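You operate a simulated robot arm through the tools that you are given. There is no shell and no other tool. Be economical: measure what you need, move in short steps, check, and stop when the job is done.

You are at the controls of a simulated two-armed robot. One attempt, no reset.

TASK
Pump the tank up to 8 bar, switch off, and set the regulator as the air card says.
Fine: then open the line valve.

It is judged by the outcome, as a careful person would: the job done as asked, and still so three seconds after it is handed in. It fails if anything else is knocked over, pushed out of place, dropped, spilled or broken.

THE ROBOT
Two 7-joint arms with two-finger grippers on one trunk, on a base that drives. Base frame: it is fixed to the floor where the robot stands at the start and does not move with it; the origin is under the middle of the robot, x ahead of it, y to its left, z up. Readings come in mm, degrees, newtons and seconds.
The left shoulder is at the start at [115, 216, 1065], the right one opposite. With the tool pointing down near the work surface each hand reaches from about 100 to 840 mm from the robot's upright axis, wherever it stands, measured 20 degrees to its own side. Places, roughly: compressor switch [700, 0, 600]; line valve [700, -600, 600]; regulator [700, -400, 600]; set gauge [700, -400, 700]; tank gauge [700, -200, 700]. Payload 3.18 kg a hand.
Tool frame (each hand has its own): the origin (TCP) lies between the finger pads and is the grasp point; the fingertips stand 30 mm ahead of it; z points along the fingers, y is the line along which they close. The gripper opens to 144 mm. The gripper's body begins 103 mm behind the TCP.
Orientation is that of the tool frame in the base frame, as a unit quaternion [x, y, z, w]. With the fingers straight down and closing along the base's y, the tool's x points along the base's -x, its y along +y and its z along -z.

THE INTERFACE
- The arms move only by the tool send_rows. It takes "left_steps", "right_steps" or both (then of equal length, played together; a hand with none holds still); each is a list of rows, each an object of numbers (a shift or turn left out is 0, a gripper value left out holds the last): "wx", "wy", "wz": the turn, a rotation vector about the tool's x, y, z in degrees; "tx", "ty", "tz": the shift along the tool's x, y, z in m; "gripper": the opening, from 0 (shut) to 1 (fully open). In form: [{"wx": .., "wy": .., "wz": .., "tx": .., "ty": .., "tz": .., "gripper": ..}, ...]. A call has 1 to 20 rows; each row shifts and turns the commanded pose from where the row before left it, along the tool's axes as they then stand. Each row takes 0.2 s and may step no farther than 50 mm and 8.6 degrees from the row before; otherwise, or with a gripper value out of range, the whole call is refused. A pose out of reach is approached as far as the arm can. The call stops where the force on the tool passes 40 N (or 10 N more than at its start, if that is more) or the arm is blocked; 0.2 s more then pass. Each finger halts on what it meets, pressing with about 21 N; the grip force reading is that of the motor and also rises with nothing between the fingers. The clock runs only during rows and for 0.2 s after the last one: add rows that do not move to give the fingers time. It gives the time, the measured TCP pose, the force on the tool (base axes), the opening and the grip force at its end, in the units of the frame above (readings bear some noise), with the torque about the TCP (base axes, N m) and any sound that the robot's microphone picked up.
- Cameras (640 x 400 px; columns grow to the right, rows downward): "scene" is now at [209.3, -56.9, 1232.3]; the picture's right is [-0.62, -0.78, 0.00], its down [-0.61, 0.48, -0.63] and it looks along [0.49, -0.39, -0.78] (base axes); focal length 264 px, centre (320, 200). "left" rides on the left gripper at [76, -16, -143] in its tool frame; the picture's right is [0.21, 0.98, 0.00], its down [-0.84, 0.18, -0.51] and it looks along [-0.50, 0.11, 0.86] (tool axes); focal length 218 px, centre (320, 200). "right" rides on the right gripper at [76, 16, -143] in its tool frame; the picture's right is [-0.21, 0.98, 0.00], its down [-0.84, -0.18, -0.51] and it looks along [-0.50, -0.11, 0.86] (tool axes); focal length 218 px, centre (320, 200).
- get_image(camera): a new picture of that camera. No time passes.
- raise_lower(by): slides the trunk up (or, below 0, down) by that many mm; the arms and the scene camera ride with it, the base frame stays. It gives what a move gives, with no picture.
- roll_base(legs): drives the robot by 1 to 6 legs, each [ahead, left, turn to the left] in mm, mm and degrees, along the robot's own axes; the way and the turn of a leg run together, so that a leg with both is an arc; at most 1500 mm and 180 degrees a leg. The arms and the cameras ride along, it lands a little off, and it stops where it bumps. It gives what a move gives.
- head_to(pan, tilt): turns the head with the scene camera to pan (to the left, within 80 degrees either way) and tilt (down, from -29 to 69), counted from straight ahead of the robot. It gives what a move gives.
- probe_pixels(camera, pixels): there is no depth. For up to 12 entries [column, row, z] of the newest picture of that camera ("zoom" is the newest enlarged one), the place [x, y] in the base frame at which the ray of that pixel passes the height z, good to about 2 mm, but the place of the scene camera against the robot may be out by one fixed shift of up to 18 mm in any direction. No time passes.
- enlarge(camera, box): a new picture of the part [left, top, right, bottom] of that camera's present view, enlarged. No time passes.
- close_job(): hands the job in; it is judged then, once.

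Go step by step. Measure first, check grasps and placings, and put right what went wrong. The budget is 80 turns and 78 pictures, counting those below and the enlarged ones. Unless the task says otherwise, let go and move clear before handing in, and close with one line.

The tools are called after "Request:" by a JSON object that holds its "api" and its "payload". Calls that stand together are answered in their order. send_rows: Moves the arms, as the interface text tells. Its arguments: {"type":"object","properties":{"left_steps":{"type":"array","items":{"type":"object","properties":{"wx":{"type":"number"},"wy":{"type":"number"},"wz":{"type":"number"},"tx":{"type":"number"},"ty":{"type":"number"},"tz":{"type":"number"},"gripper":{"type":"number"}}}},"right_steps":{"type":"array","items":{"type":"object","properties":{"wx":{"type":"number"},"wy":{"type":"number"},"wz":{"type":"number"},"tx":{"type":"number"},"ty":{"type":"number"},"tz":{"type":"number"},"gripper":{"type":"number"}}}}},"required":[]} The other tools are called the same way: raise_lower (by) slides the trunk up or down; roll_base (legs) drives the base; head_to (pan, tilt) turns the head that bears the scene camera; get_image (camera) takes a picture; probe_pixels (camera, pixels) gives the place at which the rays of pixels pass given heights; enlarge (camera, box) takes an enlarged picture of a part of a camera's view; close_job () hands the job in.

At the start:

```text
clock: 0.0
left_eef_pos: [534.5, -51.4, 900.8]
left_ee_rot: [0.0, 1.0, 0.0, 0.0]
left_wrist_force: [0.7, -0.8, -0.5]
left_ft_torque: [-0.01, -0.01, -0.04]
left_gripper_width: 143.7
left_gripper_force: 0.1
right_eef_pos: [389.7, -417.6, 800.4]
right_ee_rot: [-0.001, 1.0, 0.001, 0.001]
right_wrist_force: [-0.5, -0.7, 0.1]
right_ft_torque: [-0.03, 0.01, 0.02]
right_gripper_width: 144.1
right_gripper_force: 0.0
trunk travel left (down, up): [-150.0, 219.0]
robot x, y, heading: [-1.6, -1.1, 0.1]
head pan, tilt: [-38.6, 50.8]
```

scene: 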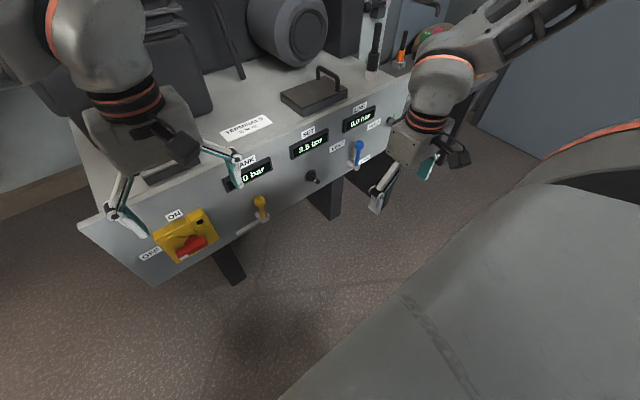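
right: 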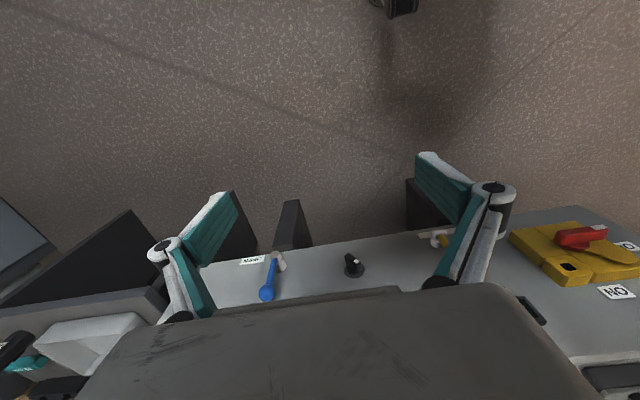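
left: 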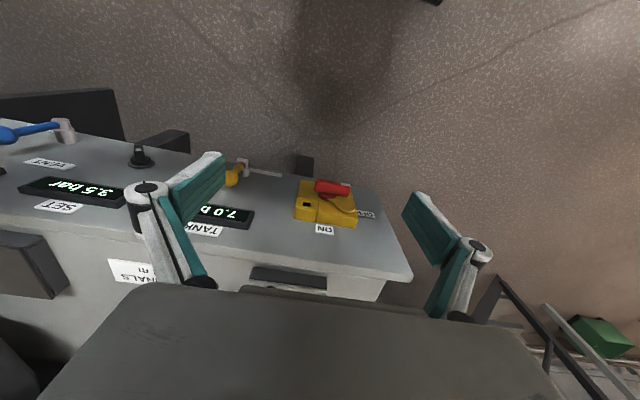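

The scene shows a panel with a yellow switch with red handle (~190,240), tank, set and line gauges, regulator knob (312,177), blue valve lever (357,150), and a yellow drain lever (260,205). I need to enlarge to read the labels and find the air card.

Request:
{"api": "enlarge", "payload": {"camera": "scene", "box": [130, 90, 290, 280]}}

Request:
{"api": "enlarge", "payload": {"camera": "scene", "box": [270, 60, 430, 200]}}

Request:
{"api": "head_to", "payload": {"pan": -10, "tilt": 20}}

Request:
{"api": "get_image", "payload": {"camera": "scene"}}

```text
2.11 times, centred on (210, 185) of scene
```

zoom: 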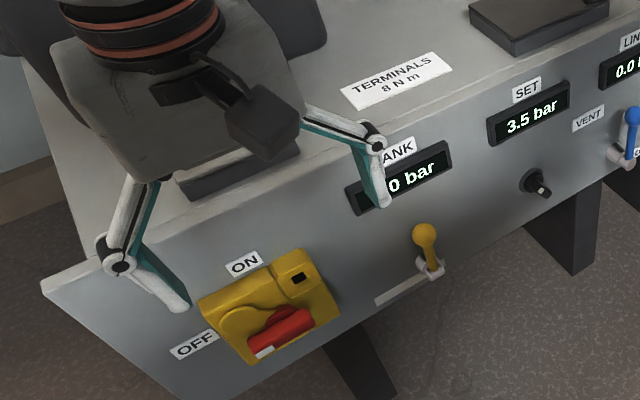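

```text
2.86 times, centred on (350, 130) of scene
```

zoom: 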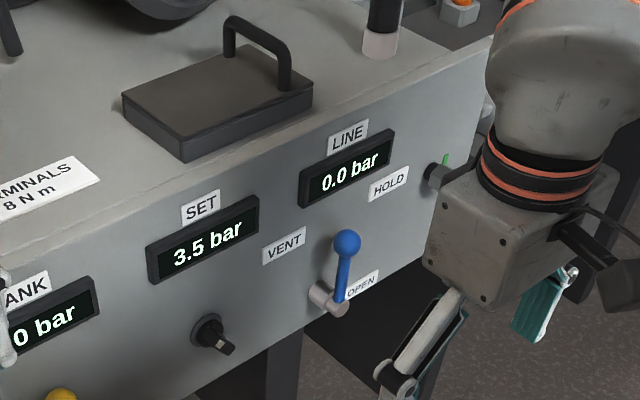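

```text
clock: 1.0
left_eef_pos: [534.5, -52.8, 900.9]
left_ee_rot: [0.0, 1.0, 0.0, 0.0]
left_wrist_force: [-0.3, 0.2, 0.3]
left_ft_torque: [0.02, 0.03, 0.02]
left_gripper_width: 143.9
left_gripper_force: 0.1
right_eef_pos: [390.1, -418.3, 800.3]
right_ee_rot: [0.0, 1.0, -0.001, 0.0]
right_wrist_force: [0.3, 0.3, -0.3]
right_ft_torque: [0.0, -0.03, -0.01]
right_gripper_width: 143.9
right_gripper_force: 0.0
trunk travel left (down, up): [-150.0, 219.0]
robot x, y, heading: [-2.4, 3.1, -0.2]
head pan, tilt: [-10.0, 20.0]
```

```text
72 pictures are left
```

scene: 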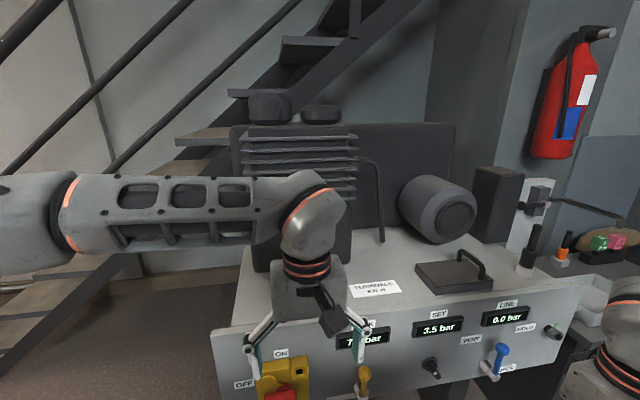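

Labels are now clear: the blue lever has VENT/HOLD/OPEN positions and currently points up. The air card is not in view yet, so I'll look to the right and the left.

Request:
{"api": "head_to", "payload": {"pan": -60, "tilt": 25}}

Request:
{"api": "get_image", "payload": {"camera": "scene"}}

Request:
{"api": "head_to", "payload": {"pan": 45, "tilt": 25}}

Request:
{"api": "get_image", "payload": {"camera": "scene"}}

```text
clock: 2.1
left_eef_pos: [534.3, -51.8, 900.1]
left_ee_rot: [0.0, 1.0, 0.0, 0.001]
left_wrist_force: [-0.1, 0.6, 0.3]
left_ft_torque: [0.0, 0.0, 0.01]
left_gripper_width: 143.9
left_gripper_force: 0.1
right_eef_pos: [390.0, -416.8, 801.3]
right_ee_rot: [0.0, 1.0, 0.0, 0.0]
right_wrist_force: [0.8, 0.4, -0.2]
right_ft_torque: [-0.01, 0.0, 0.0]
right_gripper_width: 144.1
right_gripper_force: 0.0
trunk travel left (down, up): [-150.0, 219.0]
robot x, y, heading: [2.6, -0.1, 0.1]
head pan, tilt: [-60.0, 25.0]
```

```text
71 pictures are left
```

scene: 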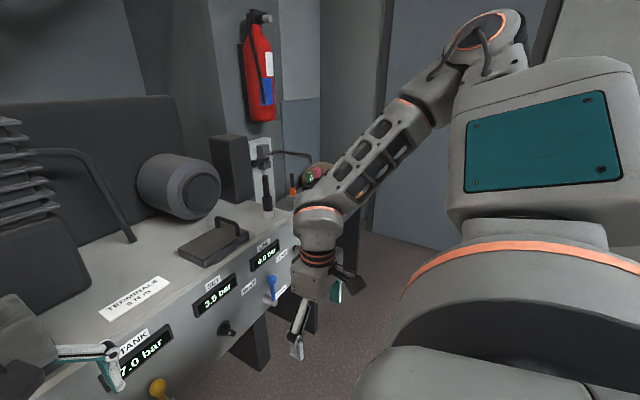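

```text
clock: 4.0
left_eef_pos: [534.8, -51.2, 900.2]
left_ee_rot: [0.0, 1.0, 0.0, 0.001]
left_wrist_force: [-0.5, -0.7, -0.5]
left_ft_torque: [-0.04, -0.04, 0.01]
left_gripper_width: 144.0
left_gripper_force: 0.0
right_eef_pos: [389.3, -418.2, 801.4]
right_ee_rot: [0.0, 1.0, 0.0, 0.0]
right_wrist_force: [-0.6, -0.1, -0.1]
right_ft_torque: [0.04, 0.0, -0.02]
right_gripper_width: 144.2
right_gripper_force: 0.0
trunk travel left (down, up): [-150.0, 219.0]
robot x, y, heading: [0.5, 0.7, -0.0]
head pan, tilt: [45.0, 25.0]
```

```text
70 pictures are left
```

scene: 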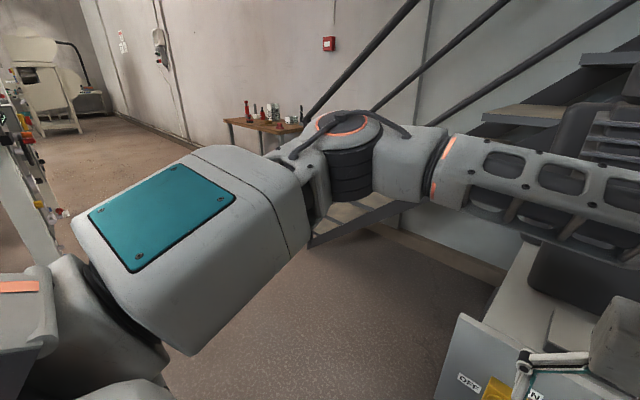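

The tank reads 7.0 bar and set 3.5 bar; no air card found yet. I'll move the left hand aside to unblock the view, and look again.

Request:
{"api": "send_rows", "payload": {"left_steps": [{"tx": 0.04}, {"tx": 0.04}, {"tx": 0.03, "ty": 0.03}, {"ty": 0.045}, {"ty": 0.045}, {"ty": 0.045}, {"ty": 0.045}, {"ty": 0.045}, {"ty": 0.045}]}}

Request:
{"api": "head_to", "payload": {"pan": -15, "tilt": 30}}

Request:
{"api": "get_image", "payload": {"camera": "scene"}}

Request:
{"api": "enlarge", "payload": {"camera": "scene", "box": [480, 60, 640, 180]}}

```text
clock: 6.0
left_eef_pos: [423.7, 247.5, 900.0]
left_ee_rot: [0.001, 1.0, 0.001, 0.0]
left_wrist_force: [0.2, -0.1, -0.2]
left_ft_torque: [-0.04, -0.04, -0.01]
left_gripper_width: 143.9
left_gripper_force: 0.2
right_eef_pos: [389.4, -416.7, 801.7]
right_ee_rot: [0.0, 1.0, 0.001, 0.0]
right_wrist_force: [-0.5, 0.0, -0.5]
right_ft_torque: [-0.07, 0.01, 0.0]
right_gripper_width: 144.2
right_gripper_force: 0.1
trunk travel left (down, up): [-150.0, 219.0]
robot x, y, heading: [0.1, -1.2, -0.1]
head pan, tilt: [45.0, 25.0]
```

```text
clock: 7.3
left_eef_pos: [423.9, 247.1, 898.6]
left_ee_rot: [0.0, 1.0, 0.0, 0.001]
left_wrist_force: [-0.8, 0.4, -0.2]
left_ft_torque: [0.03, -0.02, -0.04]
left_gripper_width: 144.0
left_gripper_force: 0.0
right_eef_pos: [389.0, -418.2, 801.4]
right_ee_rot: [0.0, 1.0, 0.0, 0.0]
right_wrist_force: [0.0, -0.6, -0.6]
right_ft_torque: [0.01, -0.01, 0.0]
right_gripper_width: 143.8
right_gripper_force: 0.0
trunk travel left (down, up): [-150.0, 219.0]
robot x, y, heading: [2.2, -2.0, 0.2]
head pan, tilt: [-15.0, 30.0]
```

```text
69 pictures are left
```

scene: 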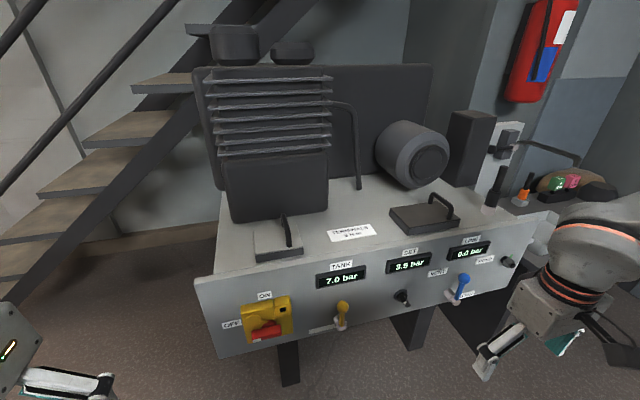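

```text
3.33 times, centred on (560, 120) of scene
```

zoom: 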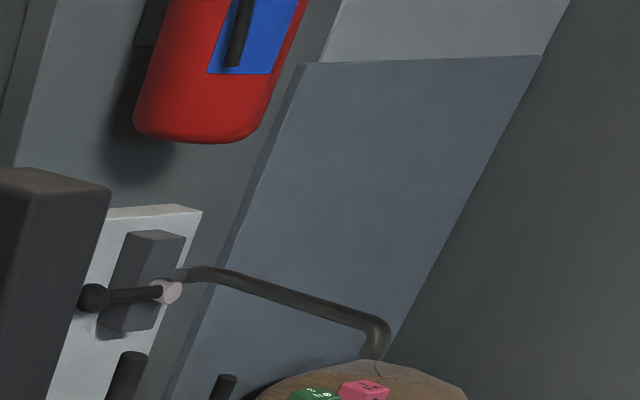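

The tank now reads 7.0; there are two lidded boxes with handles ((278,245) and (425,215)) and some items at the right ((560,185)). I'll enlarge those in search of the card.

Request:
{"api": "enlarge", "payload": {"camera": "scene", "box": [200, 170, 360, 360]}}

Request:
{"api": "enlarge", "payload": {"camera": "scene", "box": [360, 170, 530, 310]}}

Request:
{"api": "enlarge", "payload": {"camera": "scene", "box": [470, 100, 630, 240]}}

```text
2.11 times, centred on (280, 265) of scene
```

zoom: 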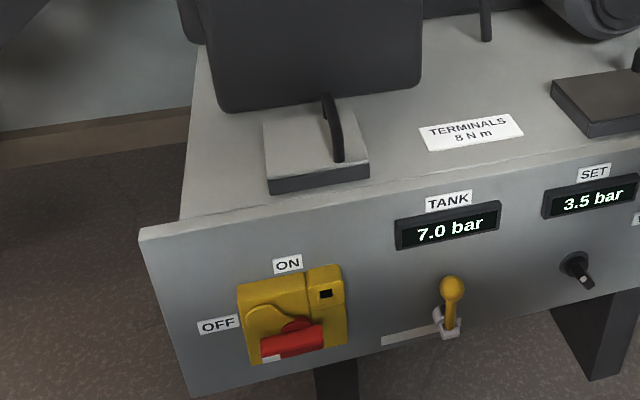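

```text
2.86 times, centred on (445, 240) of scene
```

zoom: 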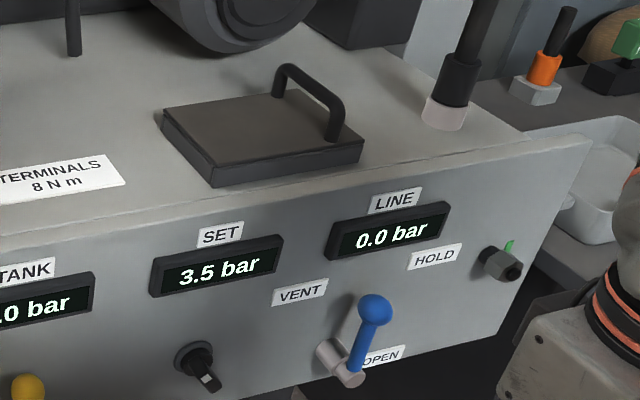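

```text
2.86 times, centred on (550, 170) of scene
```

zoom: 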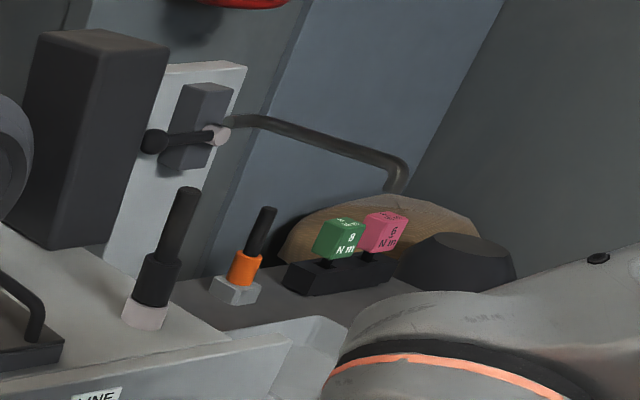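

No card on the panel. The left view had a paper on the wall around (122,40) and other equipment, so I'll look there at larger scale, and to the far right.

Request:
{"api": "head_to", "payload": {"pan": 75, "tilt": 15}}

Request:
{"api": "get_image", "payload": {"camera": "scene"}}

Request:
{"api": "head_to", "payload": {"pan": -78, "tilt": 10}}

Request:
{"api": "get_image", "payload": {"camera": "scene"}}

```text
clock: 8.9
left_eef_pos: [424.0, 247.0, 898.9]
left_ee_rot: [0.001, 1.0, 0.0, 0.0]
left_wrist_force: [-0.3, 1.0, -0.3]
left_ft_torque: [0.0, 0.01, 0.0]
left_gripper_width: 143.8
left_gripper_force: 0.0
right_eef_pos: [389.2, -417.9, 801.1]
right_ee_rot: [0.0, 1.0, 0.0, 0.0]
right_wrist_force: [-0.1, 0.3, 0.3]
right_ft_torque: [0.03, 0.02, -0.01]
right_gripper_width: 144.1
right_gripper_force: 0.0
trunk travel left (down, up): [-150.0, 219.0]
robot x, y, heading: [-2.6, -0.1, -0.0]
head pan, tilt: [75.0, 15.0]
```

```text
64 pictures are left
```

scene: 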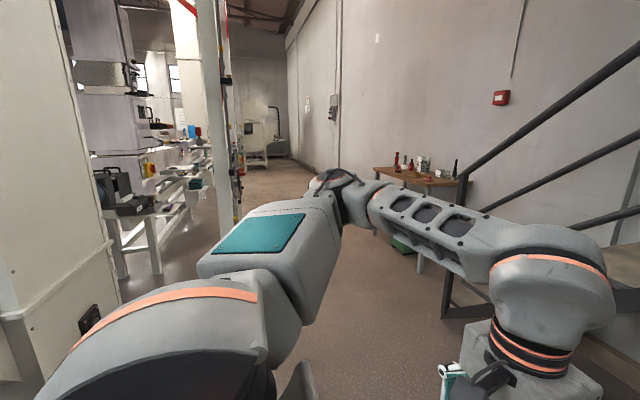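

```text
clock: 11.3
left_eef_pos: [423.5, 246.3, 899.4]
left_ee_rot: [0.0, 1.0, 0.0, 0.001]
left_wrist_force: [0.8, 0.2, 0.6]
left_ft_torque: [0.0, 0.01, 0.02]
left_gripper_width: 144.1
left_gripper_force: 0.1
right_eef_pos: [389.4, -417.1, 801.8]
right_ee_rot: [0.0, 1.0, 0.0, -0.001]
right_wrist_force: [0.0, -0.1, 0.5]
right_ft_torque: [-0.01, 0.01, 0.04]
right_gripper_width: 144.1
right_gripper_force: 0.0
trunk travel left (down, up): [-150.0, 219.0]
robot x, y, heading: [-1.1, 2.6, -0.1]
head pan, tilt: [-78.0, 10.0]
```

```text
63 pictures are left
```

scene: 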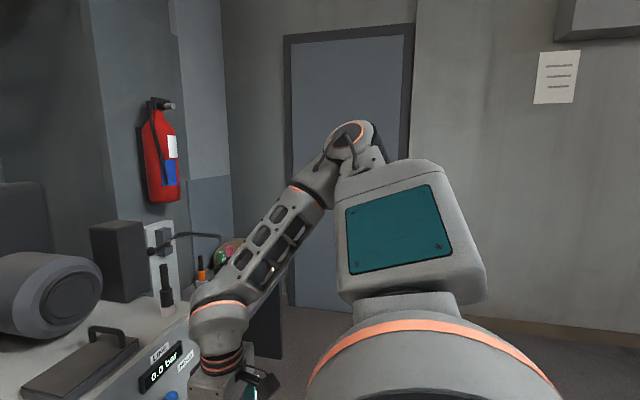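

There's a paper on the right wall at (557,77); I'll enlarge it.

Request:
{"api": "enlarge", "payload": {"camera": "scene", "box": [520, 40, 600, 115]}}

Request:
{"api": "head_to", "payload": {"pan": -40, "tilt": 45}}

Request:
{"api": "get_image", "payload": {"camera": "scene"}}

```text
5.33 times, centred on (560, 78) of scene
```

zoom: 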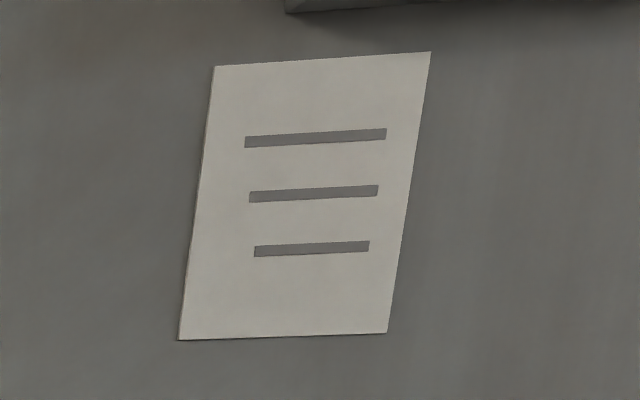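

```text
clock: 12.3
left_eef_pos: [424.4, 247.7, 900.4]
left_ee_rot: [-0.001, 1.0, 0.0, 0.001]
left_wrist_force: [-1.1, 0.8, 0.4]
left_ft_torque: [-0.01, 0.0, 0.0]
left_gripper_width: 144.1
left_gripper_force: 0.0
right_eef_pos: [389.3, -417.8, 800.8]
right_ee_rot: [-0.001, 1.0, 0.0, 0.001]
right_wrist_force: [0.0, 0.5, 0.4]
right_ft_torque: [0.03, 0.01, -0.03]
right_gripper_width: 144.0
right_gripper_force: 0.1
trunk travel left (down, up): [-150.0, 219.0]
robot x, y, heading: [-3.4, -1.6, -0.2]
head pan, tilt: [-40.0, 45.0]
```

```text
61 pictures are left
```

scene: 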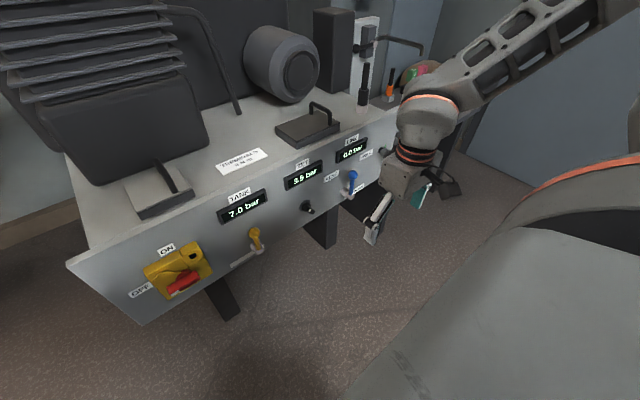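

That paper is dummy. The right arm hides the side table right of the panel, so I'll move the right hand toward the middle and look there.

Request:
{"api": "send_rows", "payload": {"right_steps": [{"tx": 0.04}, {"tx": 0.04, "ty": 0.02}, {"ty": 0.045}, {"ty": 0.045}, {"ty": 0.045}, {"ty": 0.045}, {"ty": 0.045}]}}

Request:
{"api": "head_to", "payload": {"pan": -45, "tilt": 30}}

Request:
{"api": "get_image", "payload": {"camera": "scene"}}

Request:
{"api": "get_image", "payload": {"camera": "right"}}

```text
clock: 13.9
left_eef_pos: [424.3, 246.5, 897.8]
left_ee_rot: [0.0, 1.0, 0.0, 0.001]
left_wrist_force: [1.0, 0.6, 0.1]
left_ft_torque: [-0.01, 0.05, 0.0]
left_gripper_width: 144.1
left_gripper_force: 0.1
right_eef_pos: [390.5, -209.9, 796.0]
right_ee_rot: [0.001, 1.0, 0.0, -0.001]
right_wrist_force: [0.7, -0.8, -0.9]
right_ft_torque: [0.0, 0.01, 0.02]
right_gripper_width: 144.0
right_gripper_force: 0.0
right hand out of reach, approached as far as the arm can: row 1, 2, 3, 4, 5
trunk travel left (down, up): [-150.0, 219.0]
robot x, y, heading: [-2.5, -1.4, -0.1]
head pan, tilt: [-40.0, 45.0]
```

```text
clock: 14.7
left_eef_pos: [424.6, 247.4, 898.7]
left_ee_rot: [0.0, 1.0, 0.001, 0.001]
left_wrist_force: [-0.1, -0.6, -0.4]
left_ft_torque: [0.0, 0.02, 0.02]
left_gripper_width: 143.9
left_gripper_force: 0.1
right_eef_pos: [391.8, -210.3, 797.2]
right_ee_rot: [0.0, 1.0, 0.0, 0.0]
right_wrist_force: [-0.6, 0.3, 0.0]
right_ft_torque: [-0.03, 0.02, 0.05]
right_gripper_width: 144.1
right_gripper_force: 0.1
trunk travel left (down, up): [-150.0, 219.0]
robot x, y, heading: [0.7, -1.6, -0.1]
head pan, tilt: [-45.0, 30.0]
```

```text
60 pictures are left
```

scene: 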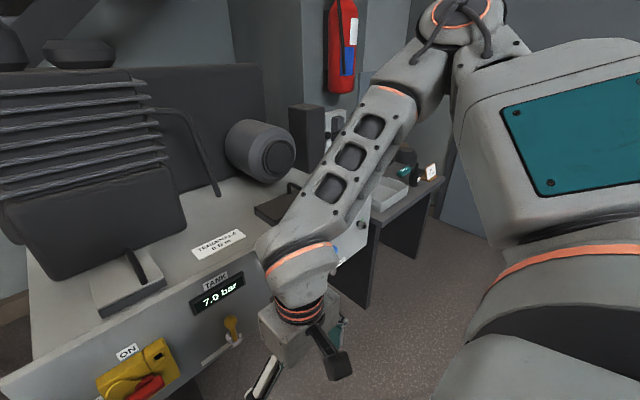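

```text
59 pictures are left
```

right: 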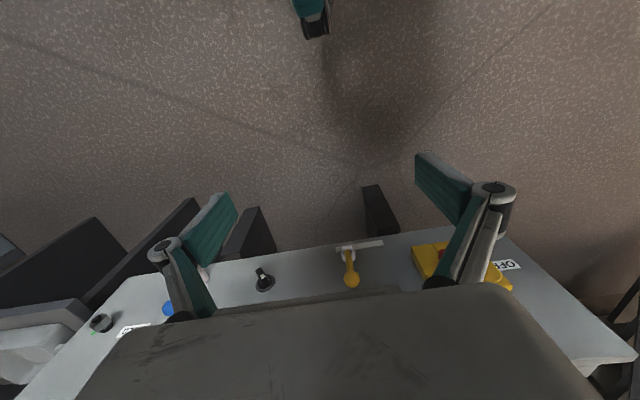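

There's a white card standing on the side table at (432,172). Enlarging it.

Request:
{"api": "enlarge", "payload": {"camera": "scene", "box": [390, 145, 454, 195]}}

```text
8.00 times, centred on (422, 170) of scene
```

zoom: 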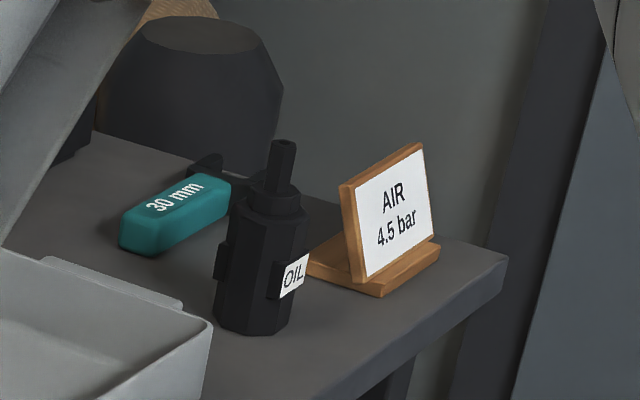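

The air card says AIR 4.5 bar. Now I'll park the right hand back at its start and turn the left hand to point at the panel.

Request:
{"api": "send_rows", "payload": {"left_steps": [{"tx": -0.05}, {"tx": -0.05}, {"tx": -0.03, "wy": -8.2}, {"wy": -8.2}, {"wy": -8.2}, {"wy": -8.2}, {"wy": -8.2}, {"wy": -8.2}, {"wy": -8.2}, {"wy": -8.2}, {"wy": -8.2}, {"wy": -8.2}, {"wy": -8.0}], "right_steps": [{"ty": -0.045}, {"ty": -0.045}, {"ty": -0.045}, {"ty": -0.045}, {"ty": -0.045}, {}, {}, {}, {}, {}, {}, {}, {}]}}

Request:
{"api": "get_image", "payload": {"camera": "left"}}

```text
clock: 17.5
left_eef_pos: [600.7, 185.7, 983.6]
left_ee_rot: [0.004, 0.846, -0.002, 0.532]
left_wrist_force: [-0.4, 1.0, 0.0]
left_ft_torque: [0.01, -0.02, -0.02]
left_gripper_width: 144.0
left_gripper_force: 0.1
left hand out of reach, approached as far as the arm can: row 8, 9, 10, 11, 12, 13
right_eef_pos: [391.6, -434.0, 795.8]
right_ee_rot: [0.0, 1.0, 0.001, 0.0]
right_wrist_force: [-0.3, -0.1, -0.5]
right_ft_torque: [0.02, 0.01, 0.01]
right_gripper_width: 144.1
right_gripper_force: 0.1
trunk travel left (down, up): [-150.0, 219.0]
robot x, y, heading: [3.5, -0.7, 0.0]
head pan, tilt: [-45.0, 30.0]
```

```text
57 pictures are left
```

left: 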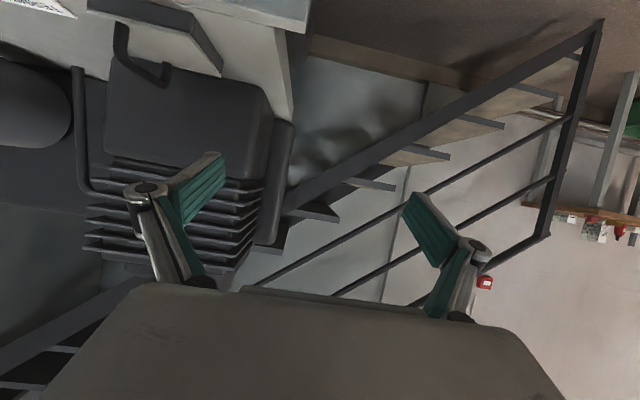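

The left hand got to 64° of the 90° turn, hampered by being too near the shoulder. I'll move it down, where there is more room.

Request:
{"api": "send_rows", "payload": {"left_steps": [{"tx": 0.04}, {"tx": 0.04}, {"tx": 0.04}, {"tx": 0.04}, {"tx": 0.04}, {"tx": 0.04}]}}

```text
clock: 18.5
left_eef_pos: [573.1, 140.5, 928.3]
left_ee_rot: [-0.114, 0.835, -0.059, 0.536]
left_wrist_force: [0.0, 0.6, -0.1]
left_ft_torque: [-0.01, -0.01, 0.02]
left_gripper_width: 144.2
left_gripper_force: 0.1
left hand out of reach, approached as far as the arm can: row 1, 2, 3, 4, 5
right_eef_pos: [391.6, -434.4, 794.7]
right_ee_rot: [0.0, 1.0, 0.0, 0.0]
right_wrist_force: [-0.9, 0.3, 0.2]
right_ft_torque: [0.05, -0.03, 0.01]
right_gripper_width: 143.9
right_gripper_force: 0.1
trunk travel left (down, up): [-150.0, 219.0]
robot x, y, heading: [-1.9, -0.1, -0.1]
head pan, tilt: [-45.0, 30.0]
stopped in row 5 (left hand): the arm was blocked; the commanded pose is now the measured one
```

The arm hits a joint limit this close in. I'll back the base 200 mm so the arms work more stretched, then retry.

Request:
{"api": "roll_base", "payload": {"legs": [[-200, 0, 0]]}}

```text
clock: 20.1
left_eef_pos: [372.9, 138.5, 930.5]
left_ee_rot: [-0.112, 0.835, -0.061, 0.536]
left_wrist_force: [0.9, -0.2, 0.6]
left_ft_torque: [0.01, 0.02, 0.02]
left_gripper_width: 143.8
left_gripper_force: 0.2
right_eef_pos: [191.4, -434.5, 795.9]
right_ee_rot: [-0.001, 1.0, 0.0, 0.0]
right_wrist_force: [0.4, -0.3, -0.1]
right_ft_torque: [-0.04, 0.01, 0.04]
right_gripper_width: 144.0
right_gripper_force: 0.0
trunk travel left (down, up): [-150.0, 219.0]
robot x, y, heading: [-199.8, -0.5, -0.1]
head pan, tilt: [-45.0, 30.0]
```

The base moved cleanly. I'll bring the left hand forward and down, then level it to point straight at the panel.

Request:
{"api": "send_rows", "payload": {"left_steps": [{"tz": 0.045}, {"tz": 0.045}, {"tz": 0.045}, {"wx": 1.05, "wy": -6.13, "wz": 3.53}, {"wx": 1.05, "wy": -6.13, "wz": 3.53}, {"wx": 1.05, "wy": -6.13, "wz": 3.53}, {"wx": 1.05, "wy": -6.13, "wz": 3.53}, {"tx": 0.04}, {"tx": 0.04}]}}

Request:
{"api": "get_image", "payload": {"camera": "left"}}

```text
clock: 21.5
left_eef_pos: [511.2, 134.9, 954.9]
left_ee_rot: [-0.161, 0.764, -0.014, 0.625]
left_wrist_force: [0.4, 0.0, -0.6]
left_ft_torque: [-0.02, 0.0, 0.02]
left_gripper_width: 144.1
left_gripper_force: 0.1
left hand out of reach, approached as far as the arm can: row 1, 2, 3, 4, 5, 6
right_eef_pos: [192.5, -434.6, 796.5]
right_ee_rot: [0.001, 1.0, 0.0, 0.0]
right_wrist_force: [-0.1, 0.2, 0.2]
right_ft_torque: [-0.02, 0.0, 0.03]
right_gripper_width: 144.0
right_gripper_force: 0.1
trunk travel left (down, up): [-150.0, 219.0]
robot x, y, heading: [-198.0, -0.2, 0.0]
head pan, tilt: [-45.0, 30.0]
stopped in row 6 (left hand): the arm was blocked; the commanded pose is now the measured one
```

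```text
56 pictures are left
```

left: 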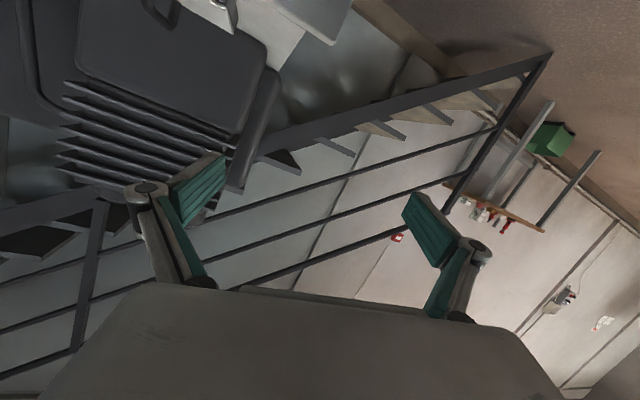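

Still joint limited while close and high. I'll go to a 45° forward-down tilt and descend in front of the panel, where the arm is stretched further.

Request:
{"api": "send_rows", "payload": {"left_steps": [{"wx": 1.14, "wy": 6.66, "wz": 3.6}, {"wx": 1.14, "wy": 6.66, "wz": 3.6}, {"wx": 1.14, "wy": 6.66, "wz": 3.6}, {"wx": 1.14, "wy": 6.66, "wz": 3.6}, {"wx": 1.14, "wy": 6.66, "wz": 3.6}, {"tx": 0.0226, "ty": -0.0044, "tz": 0.0313}, {"tx": 0.0226, "ty": -0.0044, "tz": 0.0313}, {"tx": 0.0226, "ty": -0.0044, "tz": 0.0313}, {"tx": 0.0226, "ty": -0.0044, "tz": 0.0313}, {"tx": 0.0226, "ty": -0.0044, "tz": 0.0313}, {"tx": 0.0226, "ty": -0.0044, "tz": 0.0313}, {"tx": 0.0226, "ty": -0.0044, "tz": 0.0313}, {"tx": 0.0226, "ty": -0.0044, "tz": 0.0313}]}}

Request:
{"api": "get_image", "payload": {"camera": "left"}}

```text
clock: 24.3
left_eef_pos: [559.1, 99.1, 649.3]
left_ee_rot: [0.004, 0.923, 0.002, 0.384]
left_wrist_force: [-0.4, -1.0, -0.9]
left_ft_torque: [0.0, 0.03, 0.01]
left_gripper_width: 144.2
left_gripper_force: 0.1
right_eef_pos: [193.0, -434.4, 794.9]
right_ee_rot: [0.0, 1.0, 0.001, 0.0]
right_wrist_force: [1.2, 0.0, 0.6]
right_ft_torque: [0.0, 0.0, 0.04]
right_gripper_width: 144.0
right_gripper_force: 0.1
trunk travel left (down, up): [-150.0, 219.0]
robot x, y, heading: [-196.7, -5.0, 0.1]
head pan, tilt: [-45.0, 30.0]
```

```text
55 pictures are left
```

left: 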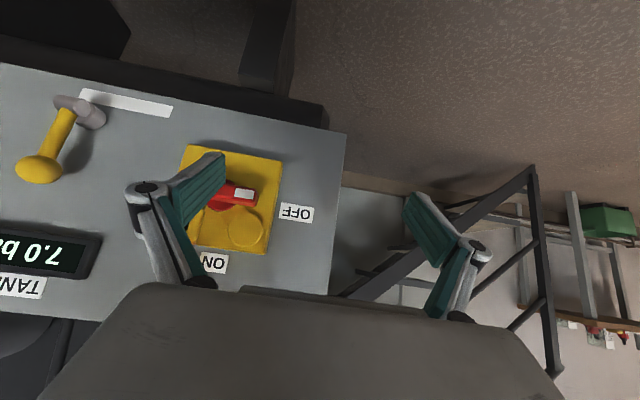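

Tracking is exact now; the switch is at (225,200) of the left view. I'll tilt up to horizontal in place.

Request:
{"api": "send_rows", "payload": {"left_steps": [{"wy": -7.5}, {"wy": -7.5}, {"wy": -7.5}, {"wy": -7.5}, {"wy": -7.5}, {"wy": -7.5}]}}

Request:
{"api": "get_image", "payload": {"camera": "left"}}

Request:
{"api": "head_to", "payload": {"pan": -15, "tilt": 35}}

Request:
{"api": "get_image", "payload": {"camera": "scene"}}

```text
clock: 25.7
left_eef_pos: [622.7, 27.4, 698.2]
left_ee_rot: [-0.008, 0.852, 0.025, 0.523]
left_wrist_force: [0.7, -0.1, -0.4]
left_ft_torque: [0.03, -0.02, -0.02]
left_gripper_width: 144.3
left_gripper_force: 0.2
left hand out of reach, approached as far as the arm can: row 1, 2, 3, 4, 5, 6
right_eef_pos: [192.2, -434.2, 796.4]
right_ee_rot: [0.0, 1.0, 0.0, 0.0]
right_wrist_force: [-0.4, 0.7, 0.2]
right_ft_torque: [-0.02, -0.02, 0.02]
right_gripper_width: 144.2
right_gripper_force: 0.0
trunk travel left (down, up): [-150.0, 219.0]
robot x, y, heading: [-199.4, 3.4, -0.2]
head pan, tilt: [-45.0, 30.0]
```

```text
54 pictures are left
```

left: 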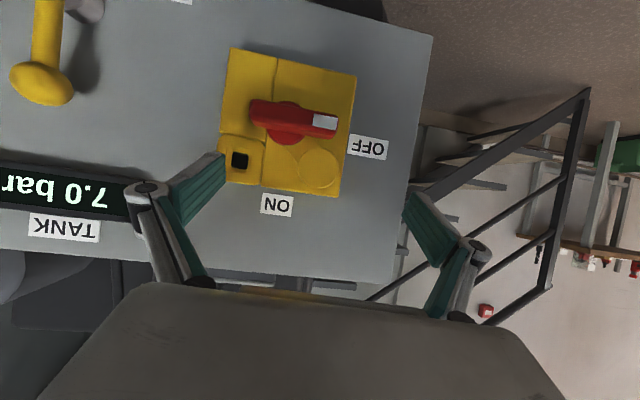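

```text
clock: 26.6
left_eef_pos: [622.8, 26.8, 698.4]
left_ee_rot: [-0.006, 0.853, 0.023, 0.521]
left_wrist_force: [0.0, -1.0, 0.6]
left_ft_torque: [0.0, -0.02, -0.04]
left_gripper_width: 144.0
left_gripper_force: 0.0
right_eef_pos: [192.8, -433.2, 796.7]
right_ee_rot: [0.0, 1.0, 0.0, 0.001]
right_wrist_force: [0.4, -0.6, 0.5]
right_ft_torque: [0.0, -0.02, -0.01]
right_gripper_width: 143.7
right_gripper_force: 0.0
trunk travel left (down, up): [-150.0, 219.0]
robot x, y, heading: [-201.9, 1.1, -0.3]
head pan, tilt: [-15.0, 35.0]
```

```text
53 pictures are left
```

scene: 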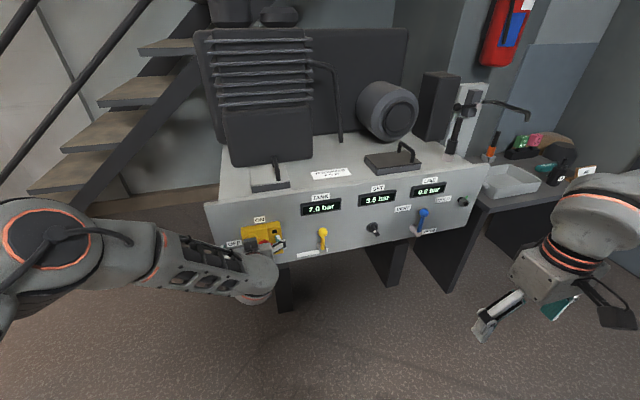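

Again the tilt limit (~63°). Lowering the trunk levels the forearm, so I'll pull the left hand back a little and lower the trunk.

Request:
{"api": "send_rows", "payload": {"left_steps": [{"tz": -0.04}, {"tz": -0.04}]}}

Request:
{"api": "raise_lower", "payload": {"by": -150}}

```text
clock: 27.2
left_eef_pos: [550.6, 22.5, 737.0]
left_ee_rot: [-0.01, 0.855, 0.028, 0.519]
left_wrist_force: [0.3, -0.2, -0.3]
left_ft_torque: [0.0, -0.02, -0.03]
left_gripper_width: 144.1
left_gripper_force: 0.1
right_eef_pos: [192.6, -432.9, 796.4]
right_ee_rot: [0.0, 1.0, -0.001, 0.0]
right_wrist_force: [0.6, 0.4, -0.1]
right_ft_torque: [0.02, -0.01, 0.02]
right_gripper_width: 143.9
right_gripper_force: 0.1
trunk travel left (down, up): [-150.0, 219.0]
robot x, y, heading: [-198.5, -2.8, -0.0]
head pan, tilt: [-15.0, 35.0]
```

```text
clock: 29.0
left_eef_pos: [371.2, 21.2, 293.0]
left_ee_rot: [-0.002, 0.964, 0.029, 0.265]
left_wrist_force: [-0.8, -0.1, -0.2]
left_ft_torque: [0.0, 0.03, -0.03]
left_gripper_width: 144.1
left_gripper_force: 0.2
right_eef_pos: [146.8, -435.0, 582.5]
right_ee_rot: [0.0, 0.987, 0.001, -0.159]
right_wrist_force: [0.0, 0.5, 0.3]
right_ft_torque: [0.0, -0.01, -0.01]
right_gripper_width: 144.0
right_gripper_force: 0.1
trunk travel left (down, up): [0.0, 369.0]
robot x, y, heading: [-202.0, 2.0, -0.2]
head pan, tilt: [-15.0, 35.0]
```

The trunk lowering unexpectedly pitched both hands downward. I'll look before moving further.

Request:
{"api": "get_image", "payload": {"camera": "scene"}}

Request:
{"api": "get_image", "payload": {"camera": "left"}}

```text
52 pictures are left
```

scene: 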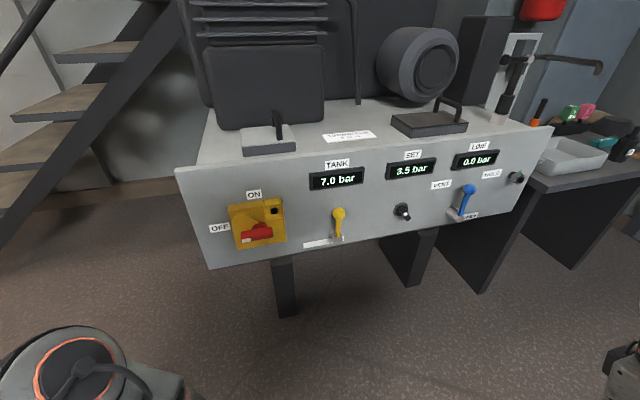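

```text
51 pictures are left
```

left: 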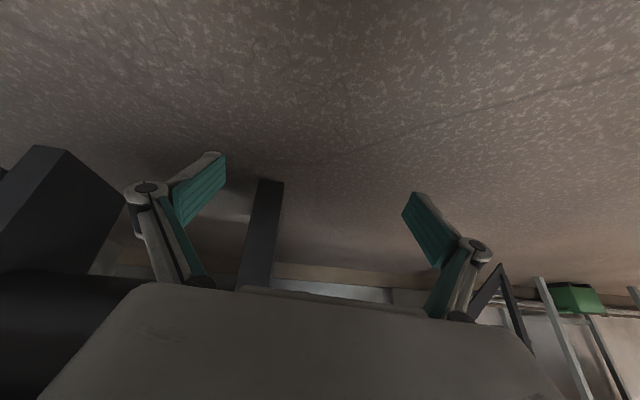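

The hands sagged during the trunk move; the scene view is clean. I'll run two still rows to see where the arms settle.

Request:
{"api": "send_rows", "payload": {"left_steps": [{}, {}], "right_steps": [{}, {}]}}

Request:
{"api": "probe_pixels", "payload": {"camera": "scene", "pixels": [[258, 225, 600], [339, 237, 600], [402, 213, 600], [458, 215, 600], [470, 190, 650], [210, 228, 600], [512, 177, 600], [180, 170, 720], [512, 177, 650]]}}

```text
clock: 29.6
left_eef_pos: [370.1, 20.8, 292.5]
left_ee_rot: [-0.002, 0.964, 0.028, 0.264]
left_wrist_force: [-0.4, 0.0, -1.3]
left_ft_torque: [-0.01, 0.01, 0.03]
left_gripper_width: 143.9
left_gripper_force: 0.0
right_eef_pos: [145.3, -435.1, 582.0]
right_ee_rot: [0.0, 0.987, 0.001, -0.159]
right_wrist_force: [-0.7, 0.1, -0.2]
right_ft_torque: [0.01, -0.02, -0.01]
right_gripper_width: 144.2
right_gripper_force: 0.0
trunk travel left (down, up): [0.0, 369.0]
robot x, y, heading: [-202.6, -0.7, 0.1]
head pan, tilt: [-15.0, 35.0]
```

```text
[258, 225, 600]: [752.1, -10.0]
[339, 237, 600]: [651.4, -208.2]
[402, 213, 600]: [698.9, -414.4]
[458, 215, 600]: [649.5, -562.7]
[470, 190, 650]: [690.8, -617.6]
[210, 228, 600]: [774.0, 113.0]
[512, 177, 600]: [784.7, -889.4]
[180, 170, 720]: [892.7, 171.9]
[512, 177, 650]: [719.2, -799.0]
```

They settled there. I'll raise the left hand to z≈600 then tilt toward horizontal.

Request:
{"api": "send_rows", "payload": {"left_steps": [{"tx": -0.022, "tz": -0.0369}, {"tx": -0.022, "tz": -0.0369}, {"tx": -0.022, "tz": -0.0369}, {"tx": -0.022, "tz": -0.0369}, {"tx": -0.022, "tz": -0.0369}, {"tx": -0.022, "tz": -0.0369}, {"tx": -0.022, "tz": -0.0369}, {"tx": -0.0429, "tz": 0.0255}, {"tx": -0.0429, "tz": 0.0255}, {"tx": -0.0429, "tz": 0.0255}]}}

```text
clock: 30.4
left_eef_pos: [366.8, 105.6, 375.4]
left_ee_rot: [0.005, 0.962, 0.109, 0.251]
left_wrist_force: [0.5, -0.6, -0.5]
left_ft_torque: [0.01, 0.0, -0.02]
left_gripper_width: 144.0
left_gripper_force: 0.0
right_eef_pos: [145.9, -434.1, 581.5]
right_ee_rot: [-0.001, 0.987, 0.001, -0.16]
right_wrist_force: [0.2, 0.6, -0.3]
right_ft_torque: [-0.01, 0.03, 0.01]
right_gripper_width: 144.2
right_gripper_force: 0.0
trunk travel left (down, up): [0.0, 369.0]
robot x, y, heading: [-198.3, 2.5, 0.0]
head pan, tilt: [-15.0, 35.0]
stopped in row 4 (left hand): the arm was blocked; the commanded pose is now the measured one
```

Lowering the trunk made the arm's reach worse. I'll back off another 100 mm for more extension and bring the trunk back up.

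Request:
{"api": "roll_base", "payload": {"legs": [[-100, 0, 0]]}}

Request:
{"api": "raise_lower", "payload": {"by": 150}}

Request:
{"api": "get_image", "payload": {"camera": "scene"}}

```text
clock: 31.6
left_eef_pos: [285.4, 106.0, 374.4]
left_ee_rot: [0.005, 0.963, 0.108, 0.248]
left_wrist_force: [0.2, -0.5, -0.7]
left_ft_torque: [0.02, -0.04, -0.02]
left_gripper_width: 144.1
left_gripper_force: 0.1
right_eef_pos: [65.9, -433.4, 582.6]
right_ee_rot: [0.001, 0.987, 0.002, -0.161]
right_wrist_force: [0.3, 0.5, -0.2]
right_ft_torque: [0.0, 0.01, 0.03]
right_gripper_width: 144.0
right_gripper_force: 0.1
trunk travel left (down, up): [0.0, 369.0]
robot x, y, heading: [-280.2, 1.0, -0.1]
head pan, tilt: [-15.0, 35.0]
stopped in leg 1: the robot was blocked; the commanded pose is now the measured one
```

```text
clock: 33.3
left_eef_pos: [285.3, 106.5, 522.9]
left_ee_rot: [0.005, 0.963, 0.108, 0.248]
left_wrist_force: [-0.2, 0.1, -0.1]
left_ft_torque: [0.02, 0.02, 0.01]
left_gripper_width: 143.8
left_gripper_force: 0.1
right_eef_pos: [66.6, -434.6, 731.4]
right_ee_rot: [-0.001, 0.987, 0.001, -0.163]
right_wrist_force: [0.0, 0.3, 0.2]
right_ft_torque: [0.06, 0.05, 0.01]
right_gripper_width: 143.9
right_gripper_force: 0.0
trunk travel left (down, up): [-150.0, 219.0]
robot x, y, heading: [-277.3, -0.9, 0.0]
head pan, tilt: [-15.0, 35.0]
```

```text
50 pictures are left
```

scene: 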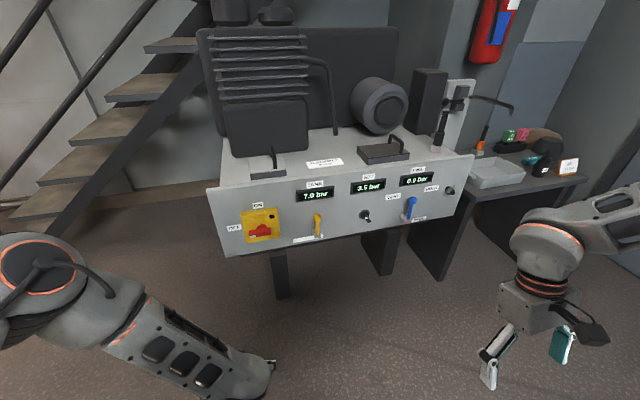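

The base bumped something behind at x=-280, and the raise was clean this time. I'll set the left hand to 45° and bring it in front of the switch.

Request:
{"api": "send_rows", "payload": {"left_steps": [{"wx": 3.77, "wy": -5.37, "wz": -1.77}, {"wx": 3.77, "wy": -5.37, "wz": -1.77}, {"wx": 3.77, "wy": -5.37, "wz": -1.77}, {"tx": -0.0396, "ty": -0.0123, "tz": 0.016}, {"tx": -0.0396, "ty": -0.0123, "tz": 0.016}, {"tx": -0.0396, "ty": -0.0123, "tz": 0.016}, {"tx": -0.0396, "ty": -0.0123, "tz": 0.016}, {"tx": -0.0396, "ty": -0.0123, "tz": 0.016}, {"tx": -0.0396, "ty": -0.0123, "tz": 0.016}, {"tx": -0.0396, "ty": -0.0123, "tz": 0.016}, {"wy": -5}, {"wy": -5}, {"wy": -5}, {"wy": -5}]}}

Request:
{"api": "get_image", "payload": {"camera": "left"}}

```text
clock: 36.3
left_eef_pos: [563.1, 25.0, 595.7]
left_ee_rot: [0.011, 0.879, 0.057, 0.473]
left_wrist_force: [0.0, 0.0, 0.4]
left_ft_torque: [0.0, -0.01, 0.0]
left_gripper_width: 144.0
left_gripper_force: 0.2
left hand out of reach, approached as far as the arm can: row 2, 3, 10
right_eef_pos: [65.7, -433.9, 732.8]
right_ee_rot: [0.0, 0.987, 0.001, -0.161]
right_wrist_force: [0.5, 0.0, 0.0]
right_ft_torque: [0.01, -0.01, 0.02]
right_gripper_width: 144.4
right_gripper_force: 0.0
trunk travel left (down, up): [-150.0, 219.0]
robot x, y, heading: [-280.1, -1.0, 0.0]
head pan, tilt: [-15.0, 35.0]
```

```text
49 pictures are left
```

left: 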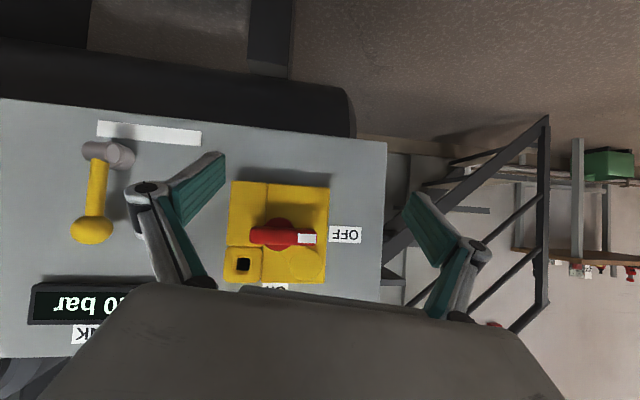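

Now reachable: the switch handle is at (283,237) with its white tip at (308,238), pointing OFF. I'll probe its place.

Request:
{"api": "probe_pixels", "payload": {"camera": "left", "pixels": [[307, 239, 600], [307, 239, 580], [252, 237, 600], [278, 237, 600], [278, 237, 580], [228, 182, 560], [228, 182, 540], [326, 284, 640], [326, 284, 660], [386, 142, 540], [386, 142, 520]]}}

Request:
{"api": "enlarge", "payload": {"camera": "left", "box": [210, 160, 370, 290]}}

```text
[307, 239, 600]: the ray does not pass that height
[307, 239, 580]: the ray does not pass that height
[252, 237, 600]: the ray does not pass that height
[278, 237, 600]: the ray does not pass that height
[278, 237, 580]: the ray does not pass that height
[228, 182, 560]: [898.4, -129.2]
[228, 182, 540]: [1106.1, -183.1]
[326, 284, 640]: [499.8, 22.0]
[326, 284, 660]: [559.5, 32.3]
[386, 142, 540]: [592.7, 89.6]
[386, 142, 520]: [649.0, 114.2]
```

```text
3.08 times, centred on (290, 225) of left
```

zoom: 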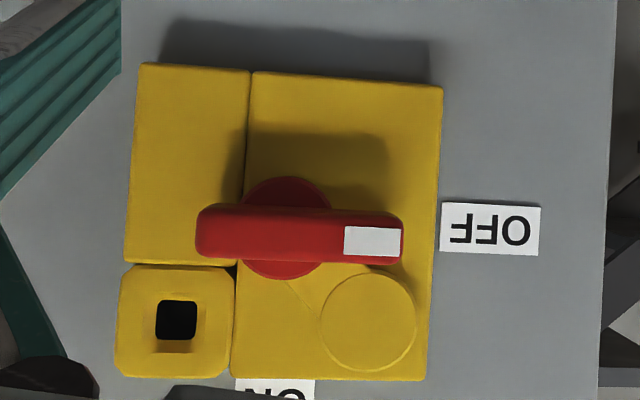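

Triangulating two views puts the handle front at about (656,-3,642), spanning y -36 to +39. I'll close the left fingers and stage them above the handle's right end to push that end down (clockwise, OFF→ON).

Request:
{"api": "send_rows", "payload": {"left_steps": [{"gripper": 0}, {"tx": -0.0346, "ty": -0.0147, "tz": -0.0095}, {"tx": -0.0346, "ty": -0.0147, "tz": -0.0095}, {"tx": -0.0346, "ty": -0.0147, "tz": -0.0095}, {}]}}

Request:
{"api": "get_image", "payload": {"camera": "left"}}

Request:
{"api": "enlarge", "payload": {"camera": "scene", "box": [200, 150, 440, 300]}}

```text
clock: 37.5
left_eef_pos: [601.8, -18.9, 690.9]
left_ee_rot: [0.009, 0.879, 0.063, 0.473]
left_wrist_force: [0.2, 0.1, -0.1]
left_ft_torque: [-0.02, -0.02, 0.02]
left_gripper_width: 0.0
left_gripper_force: 21.2
right_eef_pos: [64.5, -435.0, 732.3]
right_ee_rot: [0.0, 0.987, 0.002, -0.161]
right_wrist_force: [0.0, -0.1, -0.2]
right_ft_torque: [0.04, -0.01, -0.03]
right_gripper_width: 143.8
right_gripper_force: 0.1
trunk travel left (down, up): [-150.0, 219.0]
robot x, y, heading: [-277.8, -2.5, 0.0]
head pan, tilt: [-15.0, 35.0]
```

```text
47 pictures are left
```

left: 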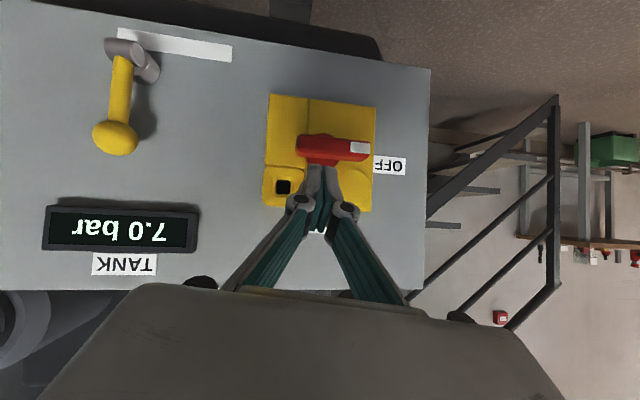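

```text
2.67 times, centred on (320, 225) of scene
```

zoom: 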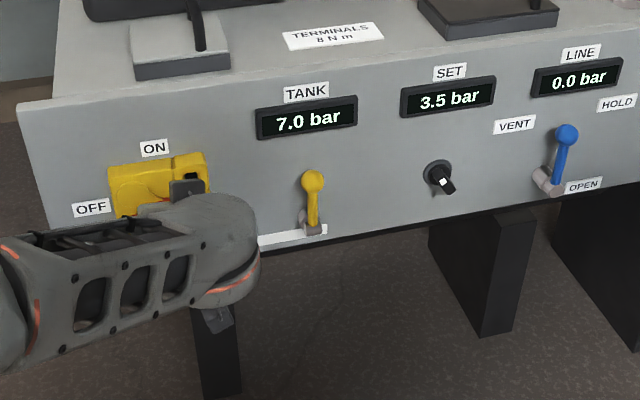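

The left camera sees the tank gauge too, which helps for watching. I'll ease the fingertips forward to just above the handle's right end and check.

Request:
{"api": "send_rows", "payload": {"left_steps": [{"tx": -0.0073, "ty": -0.0066, "tz": 0.0171}, {"tx": -0.0073, "ty": -0.0066, "tz": 0.0171}, {}]}}

Request:
{"api": "get_image", "payload": {"camera": "left"}}

```text
clock: 38.5
left_eef_pos: [628.8, 22.6, 691.4]
left_ee_rot: [-0.015, 0.877, 0.077, 0.474]
left_wrist_force: [-0.3, 1.6, 0.0]
left_ft_torque: [-0.03, -0.02, 0.02]
left_gripper_width: 0.1
left_gripper_force: 21.5
left hand out of reach, approached as far as the arm can: row 1, 2
right_eef_pos: [65.3, -435.1, 731.0]
right_ee_rot: [0.0, 0.987, 0.001, -0.161]
right_wrist_force: [-0.3, 0.4, -0.1]
right_ft_torque: [-0.03, 0.02, 0.01]
right_gripper_width: 144.1
right_gripper_force: 0.1
trunk travel left (down, up): [-150.0, 219.0]
robot x, y, heading: [-279.3, -0.7, -0.2]
head pan, tilt: [-15.0, 35.0]
stopped in row 3 (left hand): the arm was blocked; the commanded pose is now the measured one
```

```text
45 pictures are left
```

left: 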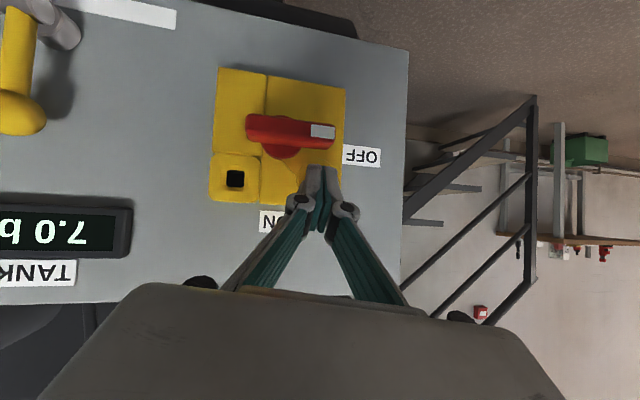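

The arm is at full stretch across the body. Strafing the base right by 200 mm lines the left shoulder up with the switch and the right one with the regulator; I'll retract the hand first.

Request:
{"api": "send_rows", "payload": {"left_steps": [{"tz": -0.04}, {"tz": -0.04}, {"tz": -0.04}, {"ty": 0.03}, {"ty": 0.03}]}}

Request:
{"api": "roll_base", "payload": {"legs": [[50, 0, 0], [0, -200, 0]]}}

Request:
{"api": "get_image", "payload": {"camera": "scene"}}

```text
clock: 39.7
left_eef_pos: [521.5, 57.6, 764.7]
left_ee_rot: [-0.011, 0.878, 0.072, 0.474]
left_wrist_force: [-0.7, -0.1, -0.3]
left_ft_torque: [0.02, 0.02, -0.01]
left_gripper_width: 0.0
left_gripper_force: 20.2
right_eef_pos: [65.7, -434.3, 732.9]
right_ee_rot: [0.001, 0.987, 0.002, -0.161]
right_wrist_force: [-0.1, 1.4, -0.3]
right_ft_torque: [-0.03, 0.0, -0.01]
right_gripper_width: 144.1
right_gripper_force: 0.1
trunk travel left (down, up): [-150.0, 219.0]
robot x, y, heading: [-279.2, -4.0, -0.4]
head pan, tilt: [-15.0, 35.0]
```

```text
clock: 42.6
left_eef_pos: [570.7, -139.5, 763.2]
left_ee_rot: [-0.011, 0.878, 0.074, 0.473]
left_wrist_force: [0.1, -0.2, -0.9]
left_ft_torque: [-0.02, 0.01, 0.0]
left_gripper_width: 0.0
left_gripper_force: 21.1
right_eef_pos: [115.9, -630.9, 733.0]
right_ee_rot: [0.0, 0.987, 0.001, -0.161]
right_wrist_force: [0.4, 0.4, -1.4]
right_ft_torque: [0.0, 0.03, 0.01]
right_gripper_width: 144.2
right_gripper_force: 0.0
trunk travel left (down, up): [-150.0, 219.0]
robot x, y, heading: [-226.2, -196.5, 0.1]
head pan, tilt: [-15.0, 35.0]
```

```text
44 pictures are left
```

scene: 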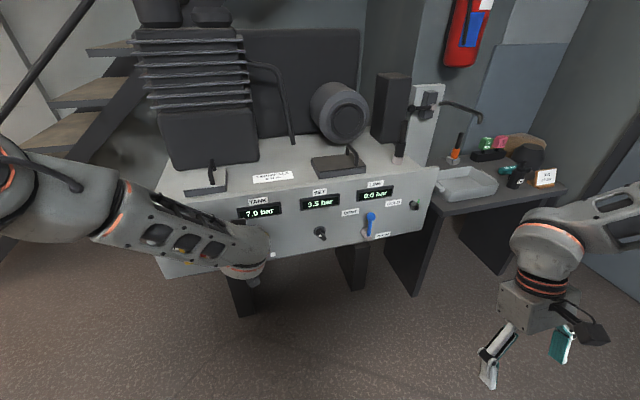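

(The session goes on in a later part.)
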